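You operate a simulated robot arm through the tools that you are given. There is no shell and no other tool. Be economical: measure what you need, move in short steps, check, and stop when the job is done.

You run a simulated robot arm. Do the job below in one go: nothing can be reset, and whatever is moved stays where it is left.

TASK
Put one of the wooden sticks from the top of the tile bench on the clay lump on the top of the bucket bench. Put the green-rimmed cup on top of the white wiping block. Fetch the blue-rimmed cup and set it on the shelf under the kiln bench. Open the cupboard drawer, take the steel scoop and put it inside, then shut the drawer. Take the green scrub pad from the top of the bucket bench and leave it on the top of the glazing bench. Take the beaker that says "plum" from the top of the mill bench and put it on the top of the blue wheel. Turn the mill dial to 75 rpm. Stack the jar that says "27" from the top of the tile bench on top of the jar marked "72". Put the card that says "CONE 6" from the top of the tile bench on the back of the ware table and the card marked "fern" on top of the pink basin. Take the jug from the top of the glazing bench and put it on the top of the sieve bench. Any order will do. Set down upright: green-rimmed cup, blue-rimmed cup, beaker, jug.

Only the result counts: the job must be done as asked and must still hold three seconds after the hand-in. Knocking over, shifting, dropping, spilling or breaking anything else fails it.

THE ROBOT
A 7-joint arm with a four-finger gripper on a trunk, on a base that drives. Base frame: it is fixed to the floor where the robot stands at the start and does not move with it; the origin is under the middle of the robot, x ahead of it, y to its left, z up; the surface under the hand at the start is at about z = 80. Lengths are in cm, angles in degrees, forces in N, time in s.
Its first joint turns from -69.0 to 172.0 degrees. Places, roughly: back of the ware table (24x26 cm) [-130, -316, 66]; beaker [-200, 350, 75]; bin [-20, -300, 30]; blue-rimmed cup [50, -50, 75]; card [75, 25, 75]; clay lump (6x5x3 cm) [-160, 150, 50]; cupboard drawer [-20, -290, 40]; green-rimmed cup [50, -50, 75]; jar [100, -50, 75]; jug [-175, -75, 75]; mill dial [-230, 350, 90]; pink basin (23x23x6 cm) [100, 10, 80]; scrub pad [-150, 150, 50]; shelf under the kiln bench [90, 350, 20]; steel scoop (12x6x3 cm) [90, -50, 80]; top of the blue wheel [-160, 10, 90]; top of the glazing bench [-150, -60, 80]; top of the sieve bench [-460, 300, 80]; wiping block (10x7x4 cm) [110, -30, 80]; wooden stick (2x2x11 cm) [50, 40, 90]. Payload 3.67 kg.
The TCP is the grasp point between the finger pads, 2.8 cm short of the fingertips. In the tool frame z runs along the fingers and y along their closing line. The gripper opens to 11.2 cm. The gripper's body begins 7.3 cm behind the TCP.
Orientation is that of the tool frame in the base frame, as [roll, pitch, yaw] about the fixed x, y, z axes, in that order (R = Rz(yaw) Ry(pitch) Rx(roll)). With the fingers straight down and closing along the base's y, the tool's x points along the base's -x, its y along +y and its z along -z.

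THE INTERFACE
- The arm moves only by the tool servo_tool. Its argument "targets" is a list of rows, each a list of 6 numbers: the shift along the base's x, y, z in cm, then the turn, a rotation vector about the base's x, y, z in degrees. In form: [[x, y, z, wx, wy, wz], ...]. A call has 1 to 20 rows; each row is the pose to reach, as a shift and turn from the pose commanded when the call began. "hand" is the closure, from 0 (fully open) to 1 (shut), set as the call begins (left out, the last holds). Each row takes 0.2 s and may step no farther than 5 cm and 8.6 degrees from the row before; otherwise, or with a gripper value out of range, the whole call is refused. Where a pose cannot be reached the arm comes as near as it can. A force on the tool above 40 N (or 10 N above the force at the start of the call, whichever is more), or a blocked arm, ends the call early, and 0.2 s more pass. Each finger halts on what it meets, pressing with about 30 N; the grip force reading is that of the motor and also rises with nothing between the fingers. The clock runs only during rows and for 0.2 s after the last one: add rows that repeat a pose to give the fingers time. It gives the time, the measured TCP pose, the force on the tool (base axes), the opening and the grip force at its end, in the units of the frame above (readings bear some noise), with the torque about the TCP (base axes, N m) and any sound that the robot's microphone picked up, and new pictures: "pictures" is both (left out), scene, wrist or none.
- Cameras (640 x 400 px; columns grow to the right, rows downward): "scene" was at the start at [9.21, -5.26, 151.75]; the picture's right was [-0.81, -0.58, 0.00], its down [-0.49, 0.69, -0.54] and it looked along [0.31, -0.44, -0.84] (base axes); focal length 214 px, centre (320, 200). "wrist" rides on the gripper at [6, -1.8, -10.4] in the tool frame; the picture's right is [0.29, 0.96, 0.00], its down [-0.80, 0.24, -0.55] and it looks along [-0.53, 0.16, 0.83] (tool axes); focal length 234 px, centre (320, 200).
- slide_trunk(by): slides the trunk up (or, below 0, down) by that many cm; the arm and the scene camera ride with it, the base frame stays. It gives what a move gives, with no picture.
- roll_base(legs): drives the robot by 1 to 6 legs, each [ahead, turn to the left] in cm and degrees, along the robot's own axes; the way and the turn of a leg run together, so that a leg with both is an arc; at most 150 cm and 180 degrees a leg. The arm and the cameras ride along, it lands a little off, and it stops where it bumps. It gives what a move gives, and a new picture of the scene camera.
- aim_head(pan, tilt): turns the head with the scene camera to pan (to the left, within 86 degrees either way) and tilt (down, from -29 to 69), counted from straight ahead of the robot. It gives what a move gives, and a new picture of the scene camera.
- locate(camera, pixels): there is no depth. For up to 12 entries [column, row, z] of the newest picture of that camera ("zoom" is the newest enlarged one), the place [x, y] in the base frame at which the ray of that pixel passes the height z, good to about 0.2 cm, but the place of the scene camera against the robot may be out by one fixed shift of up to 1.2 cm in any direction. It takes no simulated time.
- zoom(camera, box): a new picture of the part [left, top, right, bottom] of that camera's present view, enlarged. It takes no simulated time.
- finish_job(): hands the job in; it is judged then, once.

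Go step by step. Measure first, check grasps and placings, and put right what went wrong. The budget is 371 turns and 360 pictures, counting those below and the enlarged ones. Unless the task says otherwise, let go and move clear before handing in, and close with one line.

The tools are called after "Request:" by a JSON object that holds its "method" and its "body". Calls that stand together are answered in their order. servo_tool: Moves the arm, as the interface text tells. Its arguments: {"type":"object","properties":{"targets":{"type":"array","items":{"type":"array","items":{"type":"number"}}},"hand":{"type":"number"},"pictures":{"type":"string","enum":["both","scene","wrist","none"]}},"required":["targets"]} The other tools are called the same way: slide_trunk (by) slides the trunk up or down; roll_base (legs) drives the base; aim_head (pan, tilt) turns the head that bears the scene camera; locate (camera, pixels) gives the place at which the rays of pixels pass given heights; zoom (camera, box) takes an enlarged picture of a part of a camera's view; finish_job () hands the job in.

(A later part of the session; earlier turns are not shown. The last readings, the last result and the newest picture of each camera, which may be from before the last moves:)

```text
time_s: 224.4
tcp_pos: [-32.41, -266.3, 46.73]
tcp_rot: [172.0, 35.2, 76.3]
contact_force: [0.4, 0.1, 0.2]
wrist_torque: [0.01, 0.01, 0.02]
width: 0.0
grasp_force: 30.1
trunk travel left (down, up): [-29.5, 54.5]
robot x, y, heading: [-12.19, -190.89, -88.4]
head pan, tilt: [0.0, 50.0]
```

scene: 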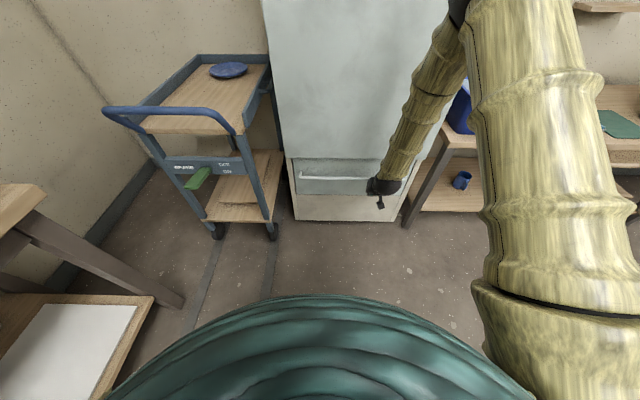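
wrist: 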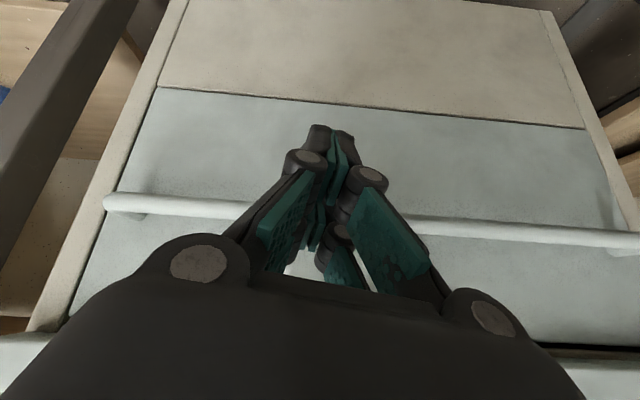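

Request:
{"method": "servo_tool", "body": {"targets": [[0, -1.5, -1, 0, 0, 0], [0, -3, -2, 0, 0, 0], [0, -4, -2, 0, 0, 0], [0, -5, -2, 0, 0, 0], [0, -6, -2, 0, 0, 0], [0, -7, -2, 0, 0, 0], [0, -8, -2, 0, 0, 0], [0, -9, -2, 0, 0, 0]], "pictures": "both"}}

Request:
{"method": "zoom", "body": {"camera": "scene", "box": [270, 120, 450, 240]}}

```text
time_s: 225.5
tcp_pos: [-32.19, -270.66, 44.1]
tcp_rot: [172.3, 34.4, 76.5]
contact_force: [-0.2, 0.4, -1.8]
wrist_torque: [0.08, 0.02, 0.0]
width: 0.02
grasp_force: 30.0
trunk travel left (down, up): [-29.5, 54.5]
robot x, y, heading: [-12.27, -190.98, -88.5]
head pan, tilt: [0.0, 50.0]
stopped in row 5: the force on the tool passed its limit at 49 N (the readings are from after the stop); the commanded pose is now the measured one
```

scene: 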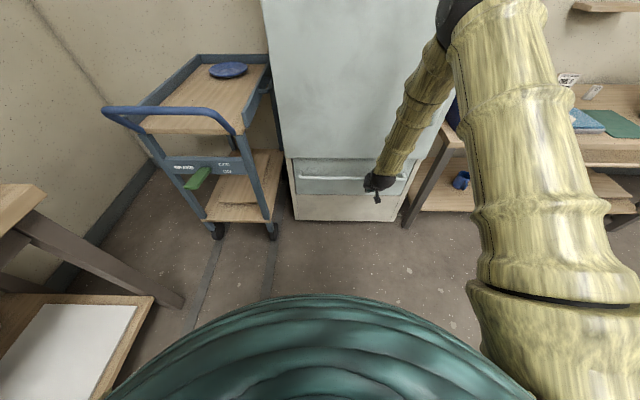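
wrist: 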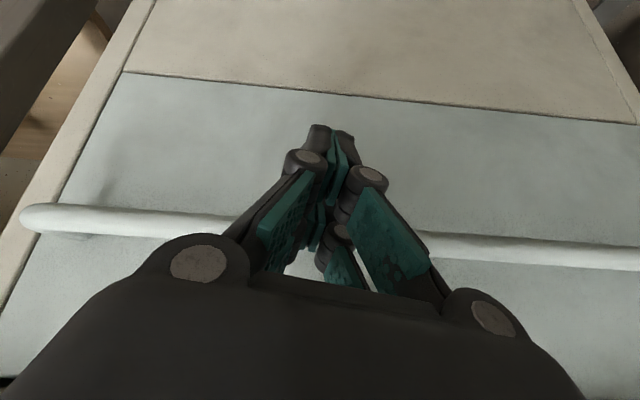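

```text
3.33 times, centred on (360, 180) of scene
```

zoom: 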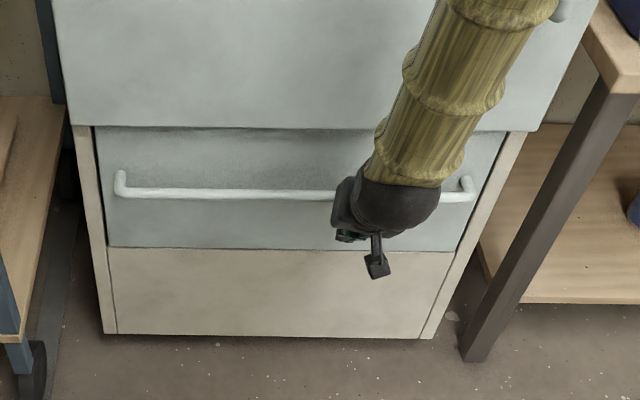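

The drawer face looks flush now. I'll retreat and check with a clear view.

Request:
{"method": "servo_tool", "body": {"targets": [[0, 3, 0, 0, 0, 0], [-2, 6, 1, 6, 0, 0], [-4, 9, 3, 14, 0, 0], [-7, 11, 5, 22, 0, 0], [-10, 12, 7, 30, 0, 0], [-13, 12, 9, 35, 0, 0], [-16, 12, 12, 35, 0, 0], [-19, 12, 15, 35, 0, 0]], "pictures": "scene"}}

Request:
{"method": "zoom", "body": {"camera": "scene", "box": [270, 120, 450, 240]}}

```text
time_s: 227.3
tcp_pos: [-51.2, -259.0, 59.44]
tcp_rot: [179.9, 0.0, 79.0]
contact_force: [0.6, 0.7, 0.5]
wrist_torque: [-0.02, -0.01, 0.01]
width: 0.0
grasp_force: 30.0
trunk travel left (down, up): [-29.5, 54.5]
robot x, y, heading: [-12.02, -190.54, -88.7]
head pan, tilt: [0.0, 50.0]
```

scene: 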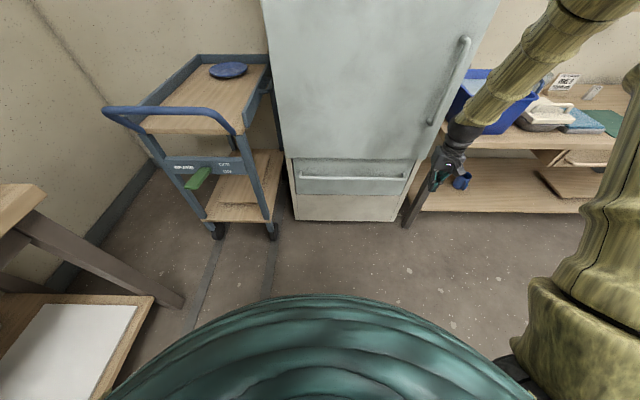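

```text
3.33 times, centred on (360, 180) of scene
```

zoom: 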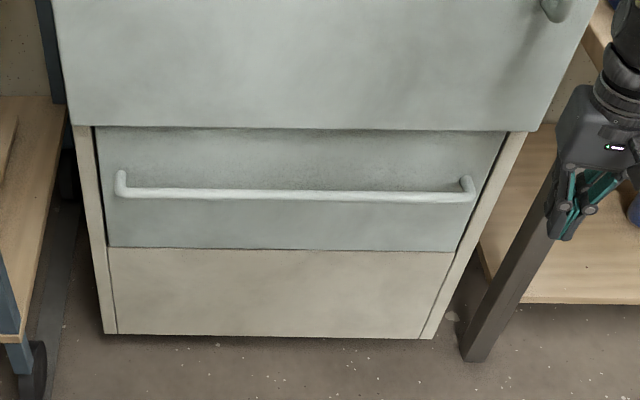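

The drawer is shut and flush. Now raise the trunk, centre the hand, and drive to the glazing bench.

Request:
{"method": "slide_trunk", "body": {"by": 38}}

Request:
{"method": "servo_tool", "body": {"targets": [[3, 1, 2, 0, 0, 4], [7, 2, 4, 0, 0, 8], [11, 3, 6, 0, 0, 11], [15, 4, 8, 0, 0, 11], [19, 5, 10, 0, 0, 11], [23, 6, 12, 0, 0, 11], [27, 7, 13, 0, 0, 11], [30, 8, 13, 0, 0, 11]], "hand": 0, "pictures": "none"}}

Request:
{"method": "roll_base", "body": {"legs": [[-115, 0], [0, -91]]}}

Request:
{"method": "aim_head", "body": {"pan": 0, "tilt": 40}}

```text
time_s: 231.0
tcp_pos: [-51.27, -258.97, 97.26]
tcp_rot: [180.0, 0.0, 78.9]
contact_force: [-0.1, 0.2, -0.1]
wrist_torque: [0.01, 0.0, -0.03]
width: 0.02
grasp_force: 29.7
trunk travel left (down, up): [-67.5, 16.5]
robot x, y, heading: [-12.23, -190.59, -88.5]
head pan, tilt: [0.0, 50.0]
```

```text
time_s: 232.8
tcp_pos: [-21.08, -250.94, 110.36]
tcp_rot: [179.9, 0.0, 89.9]
contact_force: [0.2, 0.9, -0.3]
wrist_torque: [-0.01, 0.02, 0.01]
width: 11.21
grasp_force: 0.0
trunk travel left (down, up): [-67.5, 16.5]
robot x, y, heading: [-11.75, -190.73, -88.5]
head pan, tilt: [0.0, 50.0]
```

```text
time_s: 242.4
tcp_pos: [-75.62, -67.29, 110.43]
tcp_rot: [179.9, 0.1, -1.2]
contact_force: [-0.4, 0.3, 0.5]
wrist_torque: [-0.01, -0.01, 0.02]
width: 11.16
grasp_force: 0.1
trunk travel left (down, up): [-67.5, 16.5]
robot x, y, heading: [-15.71, -77.52, -179.3]
head pan, tilt: [0.0, 50.0]
```

scene: 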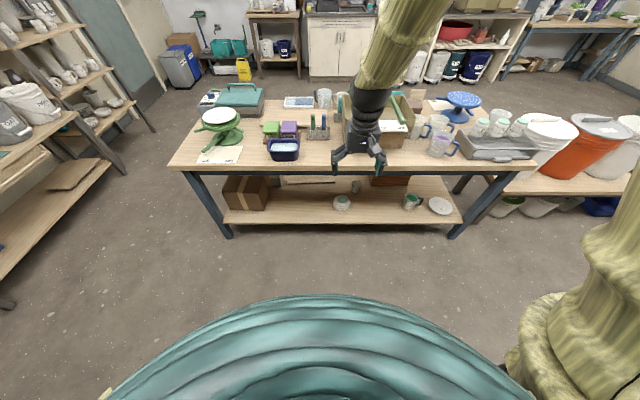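

```text
time_s: 243.1
tcp_pos: [-75.44, -67.4, 110.3]
tcp_rot: [179.9, 0.1, -1.1]
contact_force: [0.0, 0.0, -0.5]
wrist_torque: [-0.01, -0.01, -0.02]
width: 11.19
grasp_force: 0.0
trunk travel left (down, up): [-67.5, 16.5]
robot x, y, heading: [-15.36, -77.74, -179.5]
head pan, tilt: [0.0, 40.0]
```

scene: 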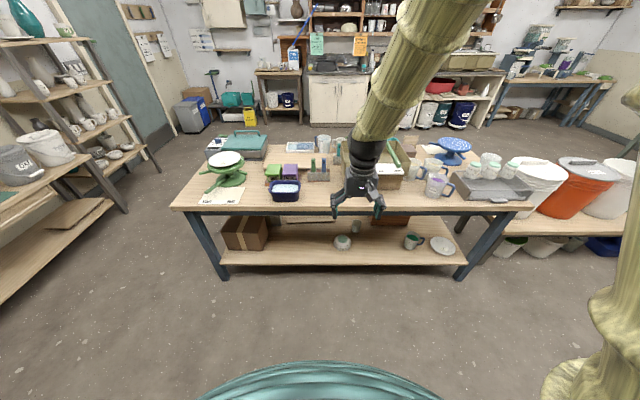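

Request:
{"method": "zoom", "body": {"camera": "scene", "box": [190, 120, 350, 220]}}

Request:
{"method": "zoom", "body": {"camera": "scene", "box": [350, 120, 510, 220]}}

```text
4.00 times, centred on (270, 170) of scene
```

zoom: 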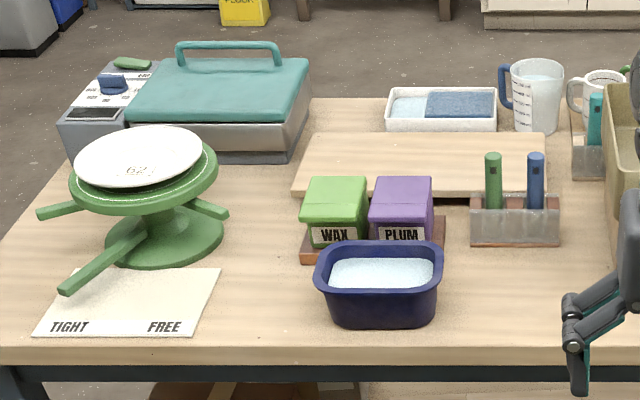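

```text
4.00 times, centred on (430, 170) of scene
```

zoom: 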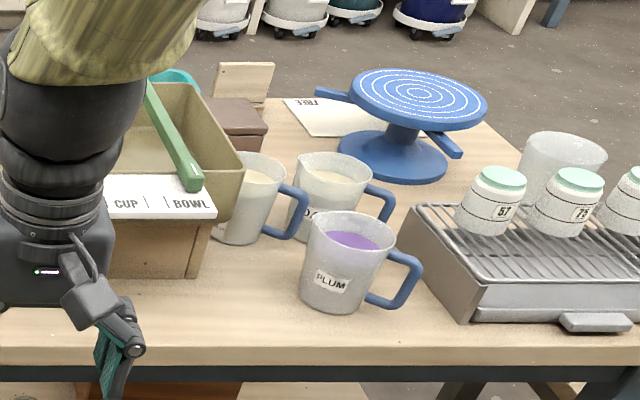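

Request:
{"method": "locate", "body": {"camera": "scene", "pixels": [[323.75, 151.5, 80], [323.5, 136, 91], [340, 150, 80], [318, 145, 85], [455, 162, 80], [455, 145, 95], [345, 135, 90], [311.5, 153.5, 80], [200, 146, 80], [530, 200, 80]]}}

```text
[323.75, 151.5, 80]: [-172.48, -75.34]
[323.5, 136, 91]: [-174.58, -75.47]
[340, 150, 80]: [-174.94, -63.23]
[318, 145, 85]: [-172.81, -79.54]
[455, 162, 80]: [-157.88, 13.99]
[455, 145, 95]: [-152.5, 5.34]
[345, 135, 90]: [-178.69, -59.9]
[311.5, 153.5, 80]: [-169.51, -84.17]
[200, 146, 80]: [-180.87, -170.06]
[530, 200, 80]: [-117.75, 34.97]
```

The jug with the blue handle is at (-173.5,-75.4) near the bench's far (west) edge, so I'll go round the south end to the west side.

Request:
{"method": "roll_base", "body": {"legs": [[0, 89.5], [130, 0], [0, -90], [105, 0]]}}

Request:
{"method": "aim_head", "body": {"pan": 0, "tilt": 30}}

Request:
{"method": "aim_head", "body": {"pan": -60, "tilt": 35}}

```text
time_s: 262.2
tcp_pos: [-186.39, -199.34, 110.3]
tcp_rot: [179.9, 0.1, -0.4]
contact_force: [0.2, 0.3, -0.3]
wrist_torque: [0.01, 0.02, -0.02]
width: 11.22
grasp_force: 0.1
trunk travel left (down, up): [-67.5, 16.5]
robot x, y, heading: [-126.21, -208.88, -178.8]
head pan, tilt: [0.0, 40.0]
```

scene: 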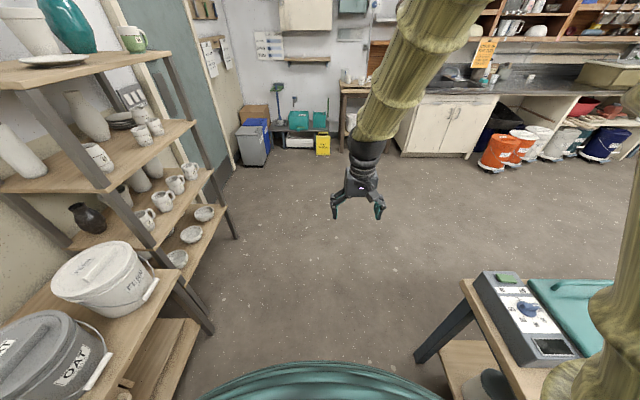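

```text
time_s: 262.9
tcp_pos: [-186.35, -199.44, 110.4]
tcp_rot: [179.9, 0.1, -0.4]
contact_force: [0.4, 0.6, -0.4]
wrist_torque: [0.01, -0.03, 0.03]
width: 11.19
grasp_force: 0.1
trunk travel left (down, up): [-67.5, 16.5]
robot x, y, heading: [-126.35, -209.11, -178.9]
head pan, tilt: [0.0, 30.0]
```

scene: 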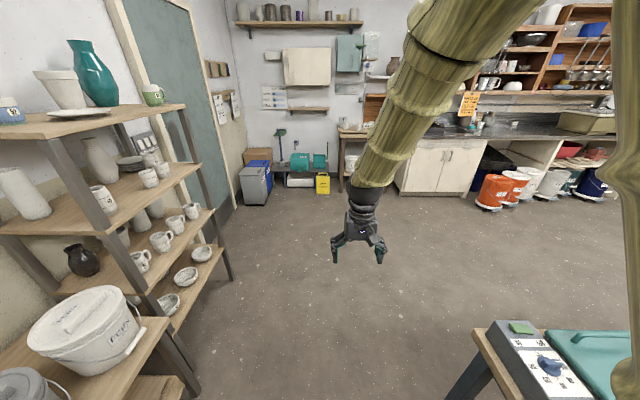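

```text
time_s: 264.2
tcp_pos: [-186.57, -199.36, 110.33]
tcp_rot: [179.8, 0.1, -0.4]
contact_force: [-0.8, -0.7, -0.1]
wrist_torque: [0.03, -0.02, -0.01]
width: 11.2
grasp_force: 0.1
trunk travel left (down, up): [-67.5, 16.5]
robot x, y, heading: [-126.47, -208.77, -179.0]
head pan, tilt: [-60.0, 35.0]
```

scene: 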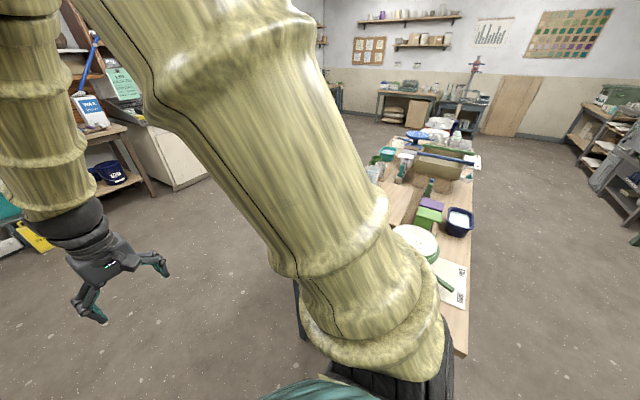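

Request:
{"method": "roll_base", "body": {"legs": [[104, 0], [0, -90], [142, 0]]}}

Request:
{"method": "aim_head", "body": {"pan": -60, "tilt": 40}}

```text
time_s: 280.0
tcp_pos: [-226.61, -11.15, 110.44]
tcp_rot: [179.9, 0.1, -90.3]
contact_force: [-0.3, -0.7, 0.1]
wrist_torque: [-0.02, 0.0, 0.03]
width: 11.18
grasp_force: 0.0
trunk travel left (down, up): [-67.5, 16.5]
robot x, y, heading: [-235.55, -71.48, 91.2]
head pan, tilt: [-60.0, 35.0]
```

scene: 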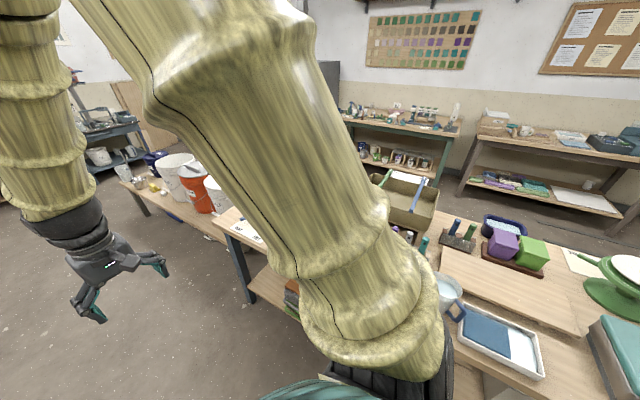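

```text
time_s: 280.6
tcp_pos: [-226.57, -11.27, 110.3]
tcp_rot: [179.9, 0.2, -90.4]
contact_force: [-0.3, 0.4, -0.2]
wrist_torque: [0.01, 0.01, 0.0]
width: 11.2
grasp_force: 0.0
trunk travel left (down, up): [-67.5, 16.5]
robot x, y, heading: [-235.85, -71.23, 91.3]
head pan, tilt: [-60.0, 40.0]
```

scene: 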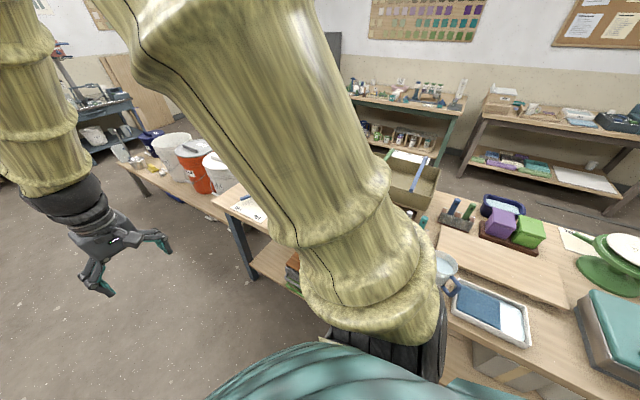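

Request:
{"method": "roll_base", "body": {"legs": [[0, -91]]}}

Request:
{"method": "aim_head", "body": {"pan": 0, "tilt": 60}}

Request:
{"method": "zoom", "body": {"camera": "scene", "box": [240, 80, 440, 220]}}

```text
time_s: 284.9
tcp_pos: [-175.85, -81.92, 110.3]
tcp_rot: [179.9, 0.1, 178.7]
contact_force: [0.0, 0.3, -0.5]
wrist_torque: [0.0, 0.01, -0.04]
width: 11.19
grasp_force: 0.1
trunk travel left (down, up): [-67.5, 16.5]
robot x, y, heading: [-235.81, -71.7, 0.1]
head pan, tilt: [-60.0, 40.0]
```

scene: 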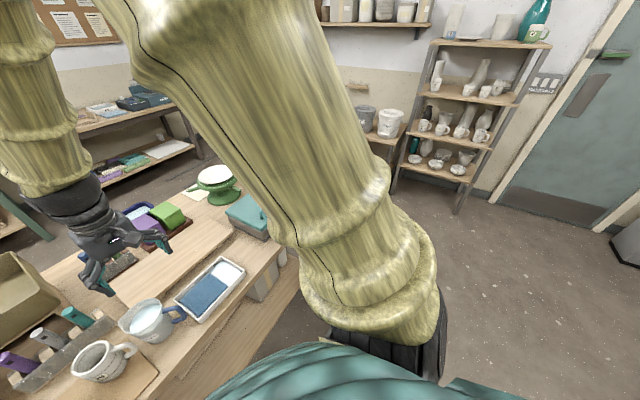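

```text
time_s: 286.2
tcp_pos: [-175.93, -81.88, 110.25]
tcp_rot: [180.0, 0.1, 178.5]
contact_force: [0.4, -0.3, 0.2]
wrist_torque: [-0.02, -0.03, -0.01]
width: 11.18
grasp_force: 0.0
trunk travel left (down, up): [-67.5, 16.5]
robot x, y, heading: [-236.01, -71.26, -0.1]
head pan, tilt: [0.0, 60.0]
```

scene: 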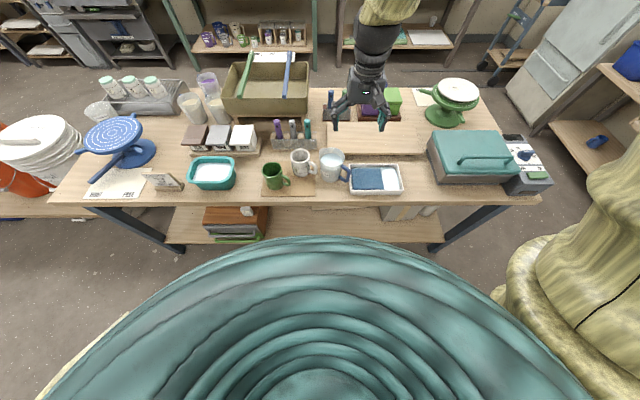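

```text
2.86 times, centred on (340, 150) of scene
```

zoom: 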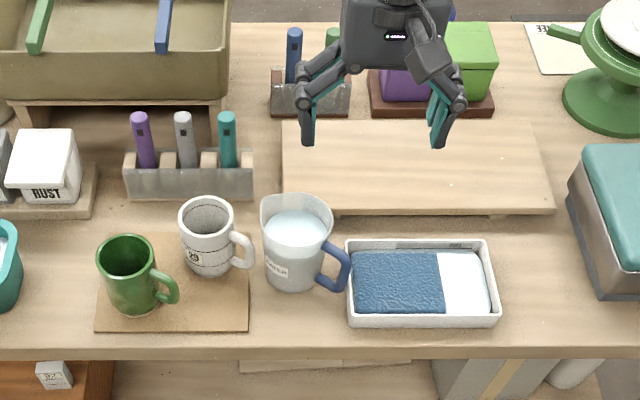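

The jug (labelled WATER) has its handle toward the right-front and a mug close on its left, so I'll grip it roughly along x. Locating it.

Request:
{"method": "locate", "body": {"camera": "zoom", "pixels": [[297, 222, 91], [297, 222, 93], [293, 272, 80], [262, 240, 89], [332, 235, 89], [345, 275, 85], [290, 205, 84], [245, 250, 85]]}}

Request:
{"method": "servo_tool", "body": {"targets": [[-2, 0.5, 0, 0, 0, 8.5], [-4, 1, 0, 0, 0, 17], [-6, 1.5, 0, 0, 0, 25.5], [-6, 2, 0, 0, 0, 34], [-6, 2.5, 0, 0, 0, 42.5], [-6, 3, 0, 0, 0, 51], [-6, 3.5, -1, 0, 0, 59.5], [-6, 4, -2, 0, 0, 67], [-6, 4, -3, 0, 0, 71.5], [-6, 4, -3, 0, 0, 71.5]], "pictures": "both"}}

```text
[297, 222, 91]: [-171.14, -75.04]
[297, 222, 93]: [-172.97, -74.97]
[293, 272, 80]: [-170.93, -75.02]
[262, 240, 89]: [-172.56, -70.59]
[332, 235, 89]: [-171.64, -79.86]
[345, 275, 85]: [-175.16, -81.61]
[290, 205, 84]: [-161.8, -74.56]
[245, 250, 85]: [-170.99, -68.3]
```

```text
time_s: 288.4
tcp_pos: [-182.11, -77.89, 107.25]
tcp_rot: [179.8, 0.1, -109.8]
contact_force: [-0.3, 0.3, 0.1]
wrist_torque: [0.0, 0.0, 0.01]
width: 11.24
grasp_force: 0.1
trunk travel left (down, up): [-67.5, 16.5]
robot x, y, heading: [-236.23, -71.44, 0.3]
head pan, tilt: [0.0, 60.0]
```

scene: 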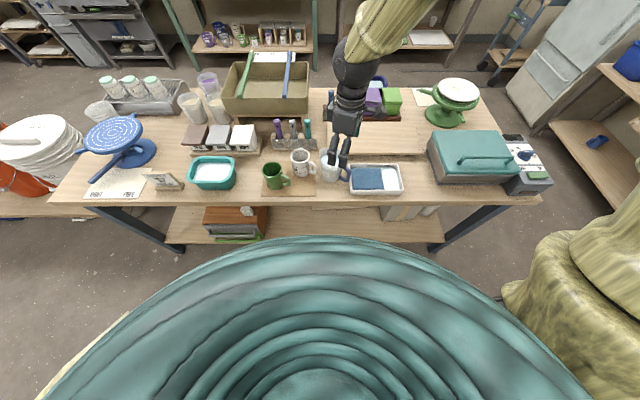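
wrist: 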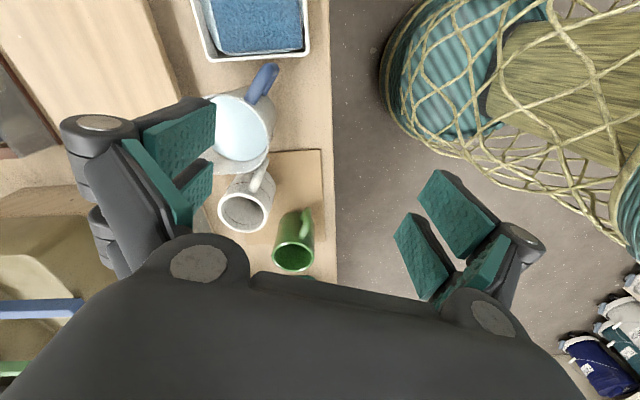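

Request:
{"method": "locate", "body": {"camera": "wrist", "pixels": [[241, 127, 91], [241, 127, 89], [275, 135, 91], [265, 75, 88], [240, 167, 91], [262, 165, 85], [182, 100, 84], [243, 212, 88]]}}

Request:
{"method": "zoom", "body": {"camera": "wrist", "box": [160, 40, 340, 240]}}

```text
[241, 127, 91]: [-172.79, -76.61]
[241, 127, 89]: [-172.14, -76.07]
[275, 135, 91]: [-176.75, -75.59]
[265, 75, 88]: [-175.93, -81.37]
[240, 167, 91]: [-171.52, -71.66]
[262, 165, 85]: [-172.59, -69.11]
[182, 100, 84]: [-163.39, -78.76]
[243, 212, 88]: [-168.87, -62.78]
```

```text
2.00 times, centred on (250, 140) of wrist
```

zoom: 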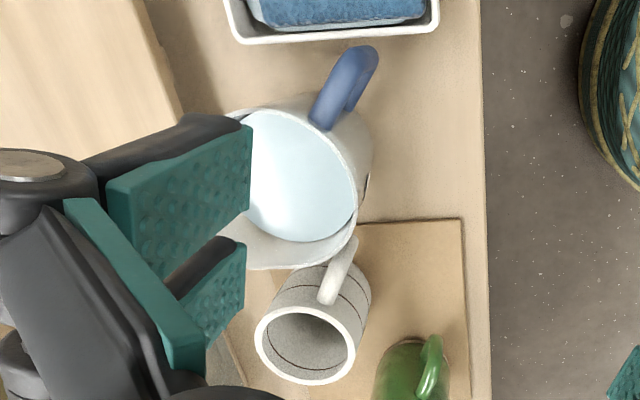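

Request:
{"method": "servo_tool", "body": {"targets": [[3.5, 0.7, -1, 0, 0, 0], [7, 1.4, -4, 0, 0, 0], [10.1, 2.1, -7, 0, 0, 0], [10.1, 2.1, -9.5, 0, 0, 0], [10.1, 2.1, -9.5, 0, 0, 0]], "pictures": "both"}}

Request:
{"method": "zoom", "body": {"camera": "scene", "box": [270, 90, 410, 210]}}

```text
time_s: 289.6
tcp_pos: [-171.64, -75.95, 97.95]
tcp_rot: [180.0, 0.1, -109.9]
contact_force: [-0.8, 0.3, 0.2]
wrist_torque: [0.01, -0.06, 0.01]
width: 11.23
grasp_force: 0.0
trunk travel left (down, up): [-67.5, 16.5]
robot x, y, heading: [-236.25, -71.21, -0.1]
head pan, tilt: [0.0, 60.0]
```

scene: 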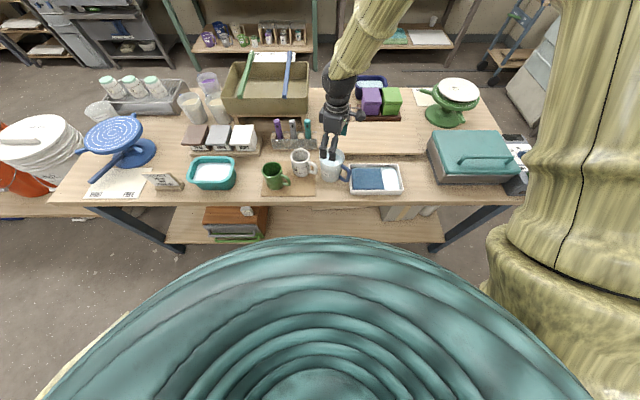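
wrist: 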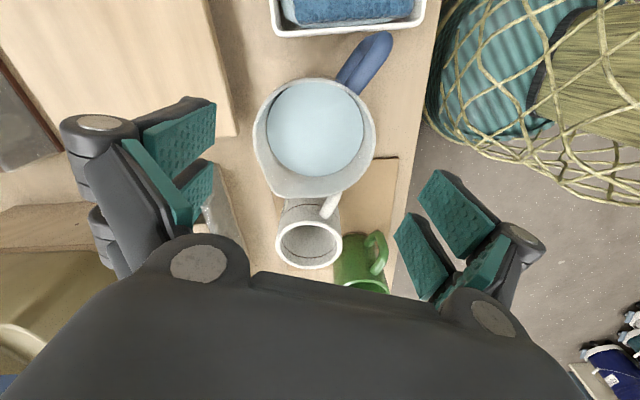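

```text
3.33 times, centred on (340, 150) of scene
```

zoom: 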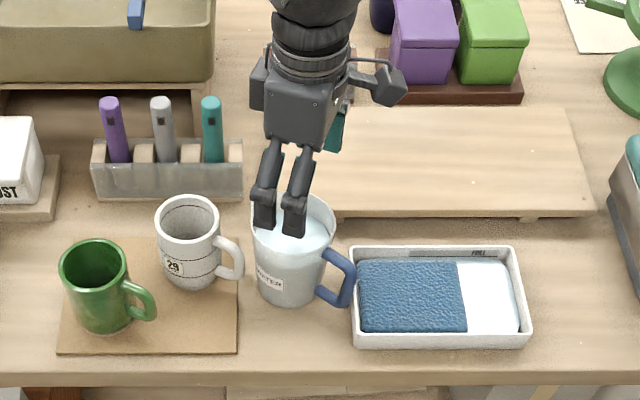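

Request:
{"method": "locate", "body": {"camera": "wrist", "pixels": [[253, 130, 91], [376, 130, 91], [315, 78, 91], [315, 132, 91], [253, 130, 92.5], [376, 130, 92.5], [315, 132, 92.5]]}}

```text
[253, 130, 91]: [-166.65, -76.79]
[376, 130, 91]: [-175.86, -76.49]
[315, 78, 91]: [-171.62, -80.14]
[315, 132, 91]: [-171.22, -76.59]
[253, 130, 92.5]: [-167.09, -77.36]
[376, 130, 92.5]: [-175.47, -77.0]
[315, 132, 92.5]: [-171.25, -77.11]
```

Rim centre ≈(-171.25,-76.7), diameter ~9. Fine shift and descend, then grip.

Request:
{"method": "servo_tool", "body": {"targets": [[0.4, -0.6, -3, 0, 0, 0], [0.4, -0.6, -6, 0, 0, 0], [0.4, -0.6, -9, 0, 0, 0], [0.4, -0.6, -10.8, 0, 0, 0], [0.4, -0.6, -10.8, 0, 0, 0]], "pictures": "wrist"}}

```text
time_s: 290.8
tcp_pos: [-171.52, -76.41, 87.15]
tcp_rot: [179.9, 0.1, -109.9]
contact_force: [-0.2, 0.2, -0.5]
wrist_torque: [0.03, -0.04, 0.0]
width: 11.19
grasp_force: 0.1
trunk travel left (down, up): [-67.5, 16.5]
robot x, y, heading: [-236.17, -71.59, 0.1]
head pan, tilt: [0.0, 60.0]
```

wrist: 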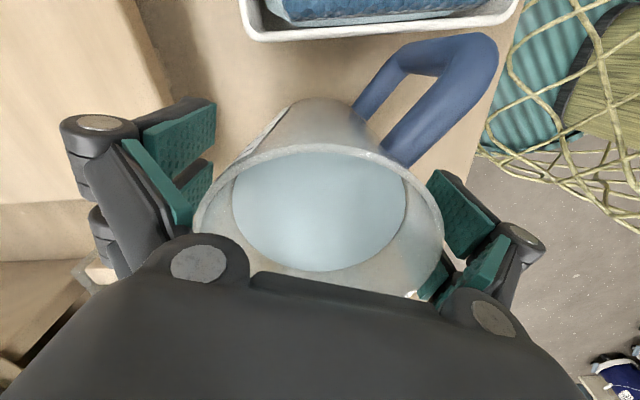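

Request:
{"method": "servo_tool", "body": {"targets": [[0, 0, 0, 0, 0, 0], [0, 0, 0, 0, 0, 0], [0, 0, 0, 0, 0, 0]], "hand": 1, "pictures": "wrist"}}

```text
time_s: 291.6
tcp_pos: [-171.39, -76.22, 87.31]
tcp_rot: [-179.8, 0.2, -109.9]
contact_force: [3.8, 1.2, 24.3]
wrist_torque: [0.15, 0.11, -0.06]
width: 9.19
grasp_force: 30.1
trunk travel left (down, up): [-67.5, 16.5]
robot x, y, heading: [-236.06, -71.41, 0.2]
head pan, tilt: [0.0, 60.0]
```

wrist: 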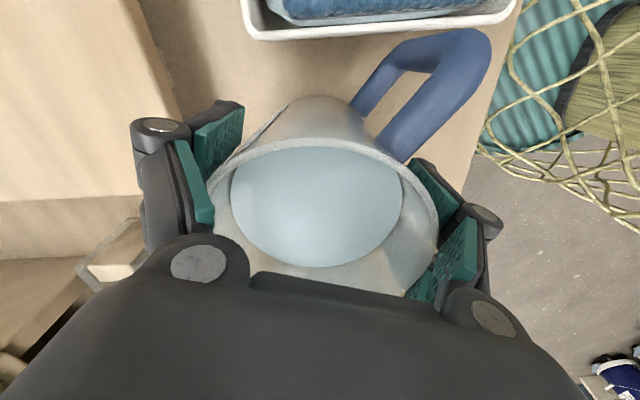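

There's 24 N upward on closing; perhaps the palm touches the rim. I'll reopen, rise 1 cm and regrip.

Request:
{"method": "servo_tool", "body": {"targets": [[0, 0, 0, 0, 0, 0], [0, 0, 0, 0, 0, 0], [0, 0, 1, 0, 0, 0], [0, 0, 1, 0, 0, 0]], "hand": 0, "pictures": "none"}}

Request:
{"method": "servo_tool", "body": {"targets": [[0, 0, 0, 0, 0, 0], [0, 0, 0, 0, 0, 0], [0, 0, 0, 0, 0, 0]], "hand": 1, "pictures": "wrist"}}

```text
time_s: 292.6
tcp_pos: [-171.39, -76.3, 88.04]
tcp_rot: [179.9, 0.2, -109.9]
contact_force: [0.3, -0.4, -0.4]
wrist_torque: [0.0, -0.03, 0.0]
width: 11.21
grasp_force: 0.1
trunk travel left (down, up): [-67.5, 16.5]
robot x, y, heading: [-235.87, -71.64, 0.2]
head pan, tilt: [0.0, 60.0]
```

```text
time_s: 293.4
tcp_pos: [-171.3, -76.22, 87.97]
tcp_rot: [179.9, 0.1, -109.8]
contact_force: [-2.0, -0.1, 0.6]
wrist_torque: [0.05, 0.19, 0.0]
width: 9.06
grasp_force: 30.0
trunk travel left (down, up): [-67.5, 16.5]
robot x, y, heading: [-235.67, -70.99, 0.1]
head pan, tilt: [0.0, 60.0]
```

wrist: 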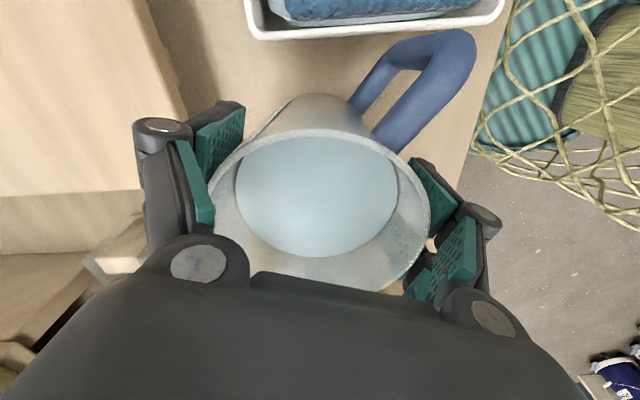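

Clean grip now. Lift slowly.

Request:
{"method": "servo_tool", "body": {"targets": [[0, 0, 1, 0, 0, 0], [0, 0, 2.5, 0, 0, 0], [0, 0, 5, 0, 0, 0], [0, 0, 8, 0, 0, 0], [0, 0, 11, 0, 0, 0], [0, 0, 14, 0, 0, 0], [0, 0, 14, 0, 0, 0]], "pictures": "both"}}

Request:
{"method": "zoom", "body": {"camera": "scene", "box": [270, 70, 410, 190]}}

```text
time_s: 295.0
tcp_pos: [-171.38, -76.51, 102.06]
tcp_rot: [179.8, 0.1, -109.9]
contact_force: [0.1, -0.3, -4.6]
wrist_torque: [-0.06, 0.03, 0.01]
width: 9.03
grasp_force: 29.8
trunk travel left (down, up): [-67.5, 16.5]
robot x, y, heading: [-235.84, -71.46, 0.4]
head pan, tilt: [0.0, 60.0]
```

scene: 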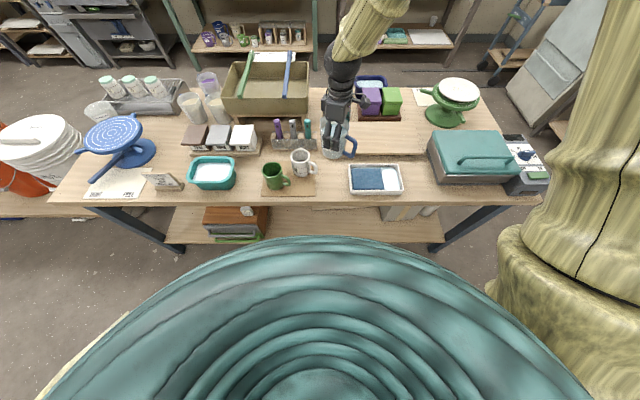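
wrist: 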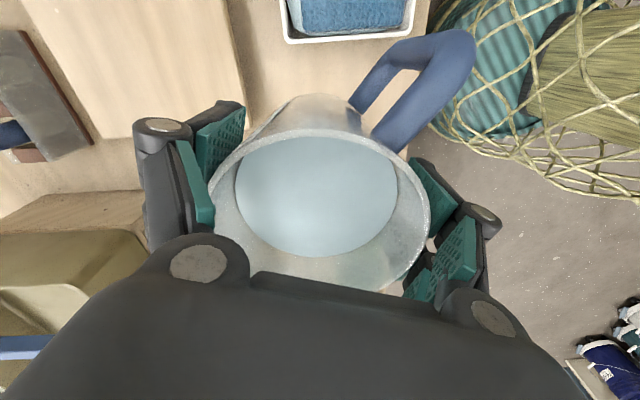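

```text
3.33 times, centred on (340, 130) of scene
```

zoom: 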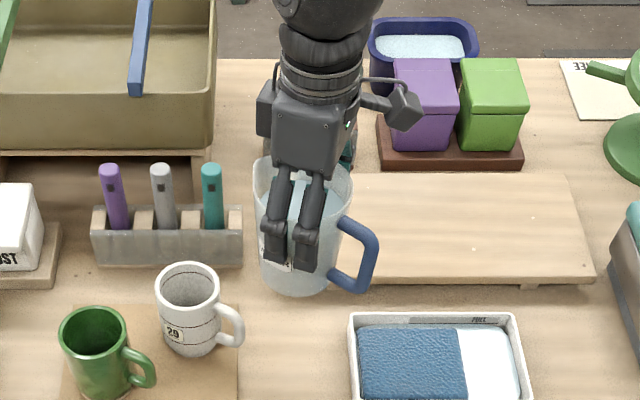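

Jug held upright (≈0.45 kg). I'll raise and retract it, then turn left to plan the route to the sieve bench.

Request:
{"method": "servo_tool", "body": {"targets": [[-2, 0, 2, 0, 0, 0], [-5, -0.5, 4, 0, 0, 0], [-8, -1, 6, 0, 0, 0], [-10, -1.5, 7, 0, 0, 0], [-10, -1.5, 7, 0, 0, 0]], "pictures": "none"}}

Request:
{"method": "roll_base", "body": {"legs": [[-8, 0], [0, 90]]}}

Request:
{"method": "aim_head", "body": {"pan": 15, "tilt": 22}}

```text
time_s: 296.2
tcp_pos: [-181.45, -77.79, 109.08]
tcp_rot: [179.8, 0.1, -109.9]
contact_force: [0.3, 0.5, -5.1]
wrist_torque: [-0.02, -0.01, 0.02]
width: 9.04
grasp_force: 30.1
trunk travel left (down, up): [-67.5, 16.5]
robot x, y, heading: [-236.16, -70.97, 0.2]
head pan, tilt: [0.0, 60.0]
```

```text
time_s: 301.1
tcp_pos: [-236.75, -17.04, 109.17]
tcp_rot: [179.9, 0.1, -20.6]
contact_force: [0.0, -0.6, -5.1]
wrist_torque: [0.0, -0.04, -0.01]
width: 9.05
grasp_force: 29.9
trunk travel left (down, up): [-67.5, 16.5]
robot x, y, heading: [-243.54, -71.45, 89.7]
head pan, tilt: [0.0, 60.0]
```

scene: 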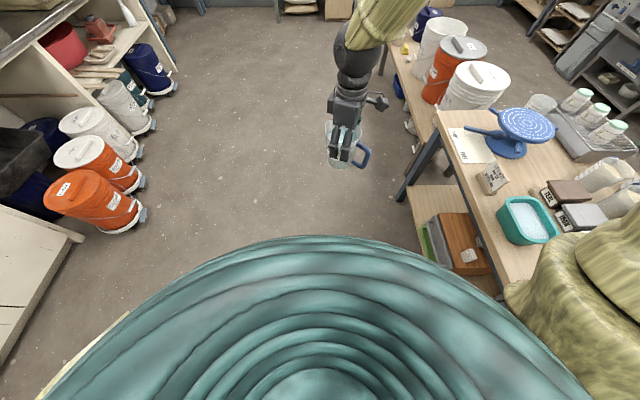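

```text
time_s: 302.1
tcp_pos: [-236.93, -16.97, 109.08]
tcp_rot: [179.9, 0.1, -20.6]
contact_force: [0.0, -0.4, -4.5]
wrist_torque: [-0.01, -0.05, 0.01]
width: 9.03
grasp_force: 29.9
trunk travel left (down, up): [-67.5, 16.5]
robot x, y, heading: [-243.96, -71.63, 89.2]
head pan, tilt: [15.0, 22.0]
```

scene: 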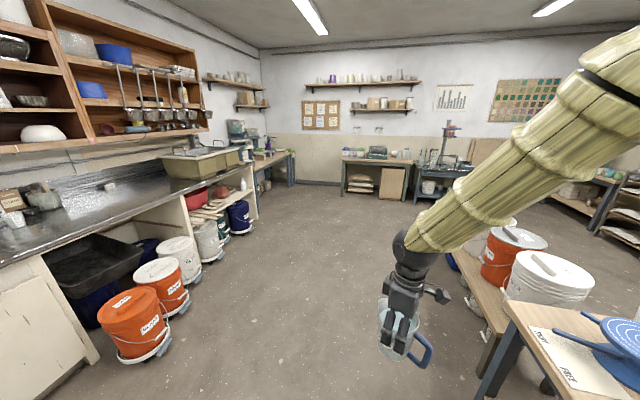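

Request:
{"method": "locate", "body": {"camera": "scene", "pixels": [[492, 330, 50], [448, 253, 50], [165, 360, 0], [252, 232, 0], [272, 190, 0], [292, 154, 80], [268, 160, 80], [343, 157, 80], [405, 162, 80], [410, 200, 0], [510, 305, 80]]}}

```text
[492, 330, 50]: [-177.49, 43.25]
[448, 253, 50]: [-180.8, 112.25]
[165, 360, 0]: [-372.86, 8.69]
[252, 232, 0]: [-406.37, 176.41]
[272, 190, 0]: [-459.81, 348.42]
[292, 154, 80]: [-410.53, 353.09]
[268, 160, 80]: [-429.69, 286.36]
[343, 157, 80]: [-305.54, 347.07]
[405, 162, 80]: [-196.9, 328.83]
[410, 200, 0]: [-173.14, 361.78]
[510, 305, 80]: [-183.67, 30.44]
```

Aisle is clear from x≈-180 to -365. I'll drive north to y≈210 and turn west toward the sieve bench.

Request:
{"method": "roll_base", "body": {"legs": [[150, 0], [130, 0], [0, 90], [90, 0]]}}

Request:
{"method": "aim_head", "body": {"pan": -30, "tilt": 40}}

```text
time_s: 324.0
tcp_pos: [-389.46, 217.17, 109.07]
tcp_rot: [179.9, 0.1, 71.2]
contact_force: [-0.3, 0.2, -5.6]
wrist_torque: [0.0, -0.02, -0.02]
width: 9.03
grasp_force: 29.9
trunk travel left (down, up): [-67.5, 16.5]
robot x, y, heading: [-334.89, 211.9, -178.8]
head pan, tilt: [15.0, 22.0]
```

scene: 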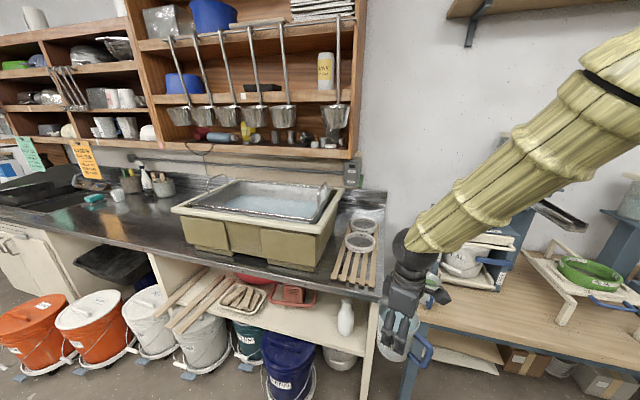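

```text
time_s: 325.2
tcp_pos: [-389.45, 217.18, 109.0]
tcp_rot: [179.9, 0.0, 71.3]
contact_force: [0.4, 0.4, -5.2]
wrist_torque: [0.02, 0.03, 0.0]
width: 9.04
grasp_force: 29.5
trunk travel left (down, up): [-67.5, 16.5]
robot x, y, heading: [-334.89, 211.78, -178.5]
head pan, tilt: [-30.0, 40.0]
```

scene: 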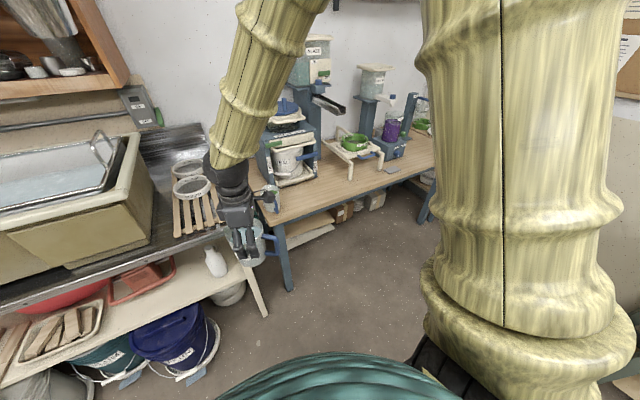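

Request:
{"method": "zoom", "body": {"camera": "scene", "box": [240, 80, 450, 240]}}

Request:
{"method": "locate", "body": {"camera": "scene", "pixels": [[268, 225, 80], [432, 163, 80], [300, 186, 80], [350, 178, 80], [340, 150, 80], [325, 190, 80], [380, 168, 80], [375, 150, 80], [290, 290, 0]]}}

```text
2.50 times, centred on (345, 160) of scene
```

zoom: 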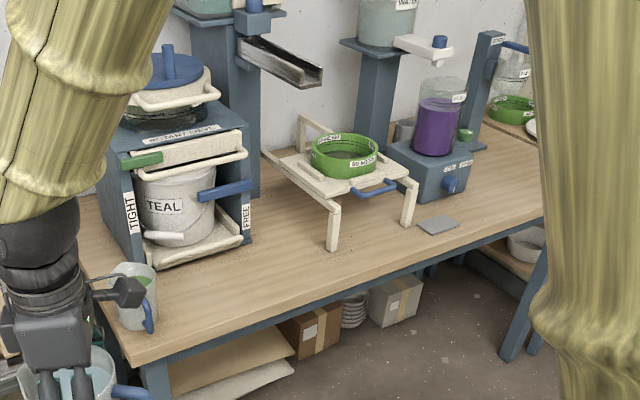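

```text
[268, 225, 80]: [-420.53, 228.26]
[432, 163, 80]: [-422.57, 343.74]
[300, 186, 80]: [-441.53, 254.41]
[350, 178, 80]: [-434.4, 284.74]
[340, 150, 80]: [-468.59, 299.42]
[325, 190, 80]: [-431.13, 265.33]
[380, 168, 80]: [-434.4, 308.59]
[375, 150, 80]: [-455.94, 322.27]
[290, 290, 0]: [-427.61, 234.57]
```

Request:
{"method": "locate", "body": {"camera": "zoom", "pixels": [[333, 250, 80], [410, 225, 80], [243, 240, 80], [150, 268, 80], [160, 300, 80], [260, 275, 80], [250, 325, 80], [435, 235, 80]]}}

```text
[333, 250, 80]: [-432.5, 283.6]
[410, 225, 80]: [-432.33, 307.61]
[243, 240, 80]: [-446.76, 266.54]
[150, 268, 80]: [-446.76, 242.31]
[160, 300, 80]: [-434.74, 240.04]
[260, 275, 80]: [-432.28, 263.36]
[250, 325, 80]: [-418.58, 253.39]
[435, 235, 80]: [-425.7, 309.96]
```

Free spot on the bench front at (-432,261). I'll reposition the base to about (-356,245).

Request:
{"method": "roll_base", "body": {"legs": [[0, -91], [34, 0], [0, 90], [20, 0]]}}

Request:
{"method": "aim_head", "body": {"pan": 0, "tilt": 52}}

```text
time_s: 336.2
tcp_pos: [-410.29, 253.17, 109.07]
tcp_rot: [179.8, 0.1, 69.3]
contact_force: [-0.9, 0.1, -4.5]
wrist_torque: [0.02, -0.07, 0.01]
width: 9.04
grasp_force: 29.9
trunk travel left (down, up): [-67.5, 16.5]
robot x, y, heading: [-356.38, 245.42, 179.4]
head pan, tilt: [-30.0, 40.0]
```

scene: 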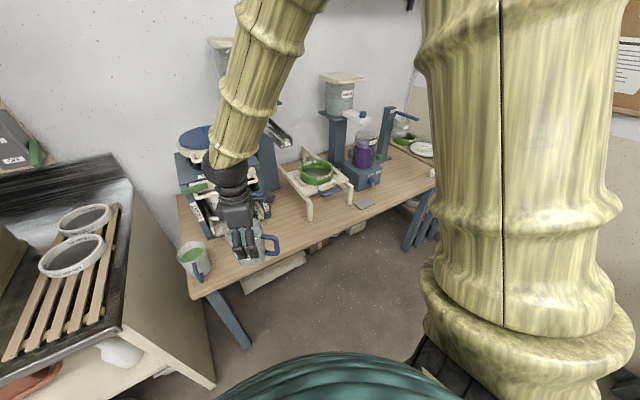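

```text
time_s: 337.1
tcp_pos: [-410.24, 253.1, 109.13]
tcp_rot: [180.0, 0.0, 69.4]
contact_force: [1.1, -0.5, -4.3]
wrist_torque: [0.05, -0.02, 0.02]
width: 9.04
grasp_force: 30.5
trunk travel left (down, up): [-67.5, 16.5]
robot x, y, heading: [-355.62, 246.14, 179.4]
head pan, tilt: [0.0, 52.0]
```

scene: 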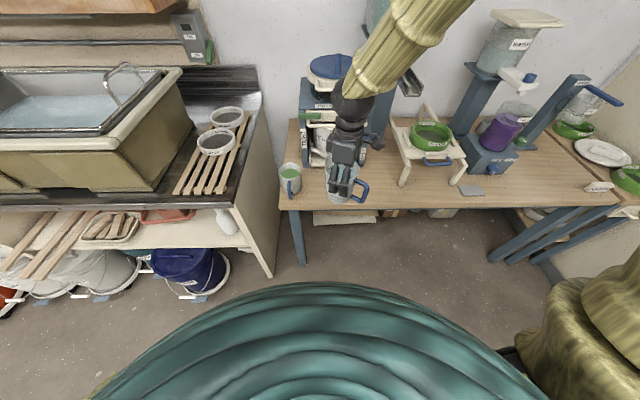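

Request:
{"method": "zoom", "body": {"camera": "scene", "box": [260, 90, 440, 230]}}

Request:
{"method": "locate", "body": {"camera": "scene", "pixels": [[365, 185, 80], [302, 186, 80], [402, 185, 80], [400, 160, 80], [330, 166, 80], [362, 163, 80], [345, 210, 80]]}}

```text
2.86 times, centred on (350, 160) of scene
```

zoom: 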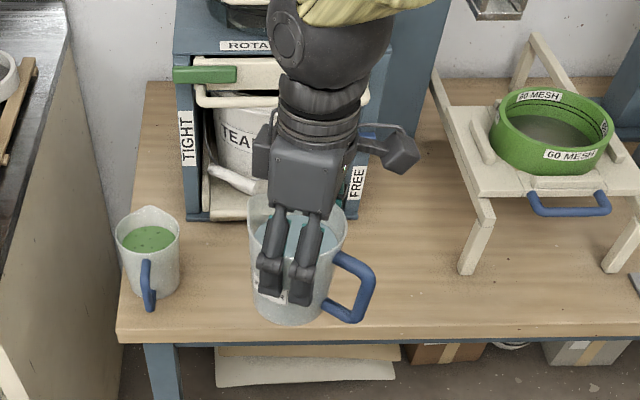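

```text
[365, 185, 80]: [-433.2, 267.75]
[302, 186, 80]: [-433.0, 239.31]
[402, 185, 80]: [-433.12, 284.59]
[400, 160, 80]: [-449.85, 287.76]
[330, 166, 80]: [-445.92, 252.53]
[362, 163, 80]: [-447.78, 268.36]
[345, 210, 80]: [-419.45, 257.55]
```

Request:
{"method": "servo_tool", "body": {"targets": [[-3.5, 1.3, 0, 0, 0, 0], [-7, 2.6, 0, 0, 0, 0], [-10.5, 4, 0, 0, 0, 0], [-14, 5.3, 0, 0, 0, 0], [-18, 6.8, -1, 0, 0, 0], [-22.3, 8.4, -3, 0, 0, 0], [-22.3, 8.4, -7, 0, 0, 0], [-22.3, 8.4, -11, 0, 0, 0], [-22.3, 8.4, -15, 0, 0, 0], [-22.3, 8.4, -18, 0, 0, 0]], "pictures": "both"}}

Request:
{"method": "zoom", "body": {"camera": "scene", "box": [260, 90, 440, 230]}}

```text
time_s: 339.3
tcp_pos: [-432.67, 261.57, 91.13]
tcp_rot: [179.8, 0.0, 69.5]
contact_force: [-0.7, -0.6, -4.7]
wrist_torque: [0.03, -0.01, 0.01]
width: 9.05
grasp_force: 30.1
trunk travel left (down, up): [-67.5, 16.5]
robot x, y, heading: [-356.01, 245.88, 179.3]
head pan, tilt: [0.0, 52.0]
```

scene: 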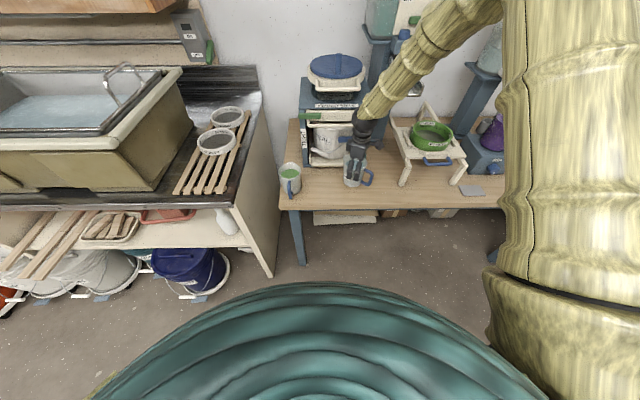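
wrist: 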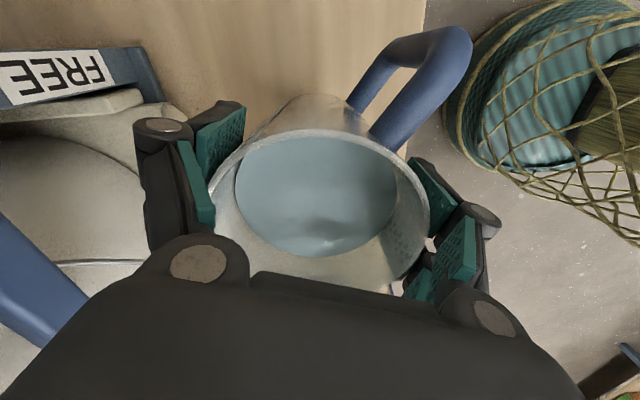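

```text
2.86 times, centred on (350, 160) of scene
```

zoom: 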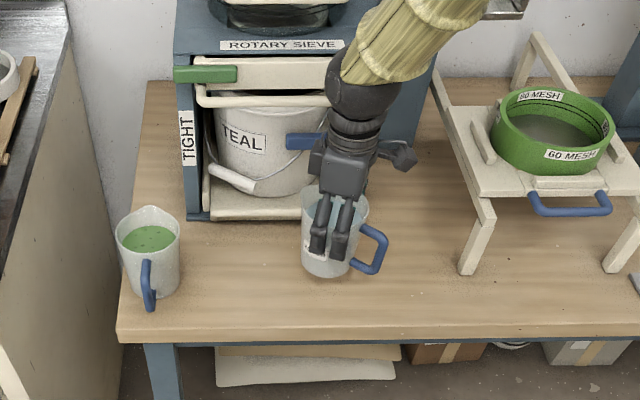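

Spot is clear. Lower gently to contact.

Request:
{"method": "servo_tool", "body": {"targets": [[0, 0, -1.2, 0, 0, 0], [0, 0, -2.2, 0, 0, 0], [0, 0, -2.7, 0, 0, 0], [0, 0, -3.1, 0, 0, 0], [0, 0, -3.4, 0, 0, 0]], "pictures": "none"}}

```text
time_s: 340.5
tcp_pos: [-432.64, 261.55, 87.58]
tcp_rot: [179.9, 0.1, 69.4]
contact_force: [-0.1, -0.4, -5.1]
wrist_torque: [-0.01, 0.0, 0.01]
width: 9.02
grasp_force: 30.1
trunk travel left (down, up): [-67.5, 16.5]
robot x, y, heading: [-356.04, 245.87, 179.1]
head pan, tilt: [0.0, 52.0]
```

Request:
{"method": "servo_tool", "body": {"targets": [[0, 0, -0.3, 0, 0, 0], [0, 0, -0.6, 0, 0, 0], [0, 0, -0.9, 0, 0, 0], [0, 0, -1.2, 0, 0, 0], [0, 0, -1.5, 0, 0, 0]], "pictures": "none"}}

```text
time_s: 341.7
tcp_pos: [-432.46, 261.45, 86.12]
tcp_rot: [-180.0, 0.1, 69.5]
contact_force: [0.3, -0.1, -2.1]
wrist_torque: [0.01, -0.17, 0.01]
width: 9.04
grasp_force: 30.3
trunk travel left (down, up): [-67.5, 16.5]
robot x, y, heading: [-355.85, 246.15, 179.3]
head pan, tilt: [0.0, 52.0]
```

Request:
{"method": "servo_tool", "body": {"targets": [[0, 0, -0.2, 0, 0, 0], [0, 0, -0.4, 0, 0, 0], [0, 0, -0.5, 0, 0, 0]], "pictures": "none"}}

```text
time_s: 342.5
tcp_pos: [-432.4, 261.45, 85.77]
tcp_rot: [-180.0, 0.2, 69.4]
contact_force: [-6.5, -1.1, 14.5]
wrist_torque: [-0.1, 0.02, -0.12]
width: 9.04
grasp_force: 29.8
trunk travel left (down, up): [-67.5, 16.5]
robot x, y, heading: [-355.95, 245.8, 179.6]
head pan, tilt: [0.0, 52.0]
```

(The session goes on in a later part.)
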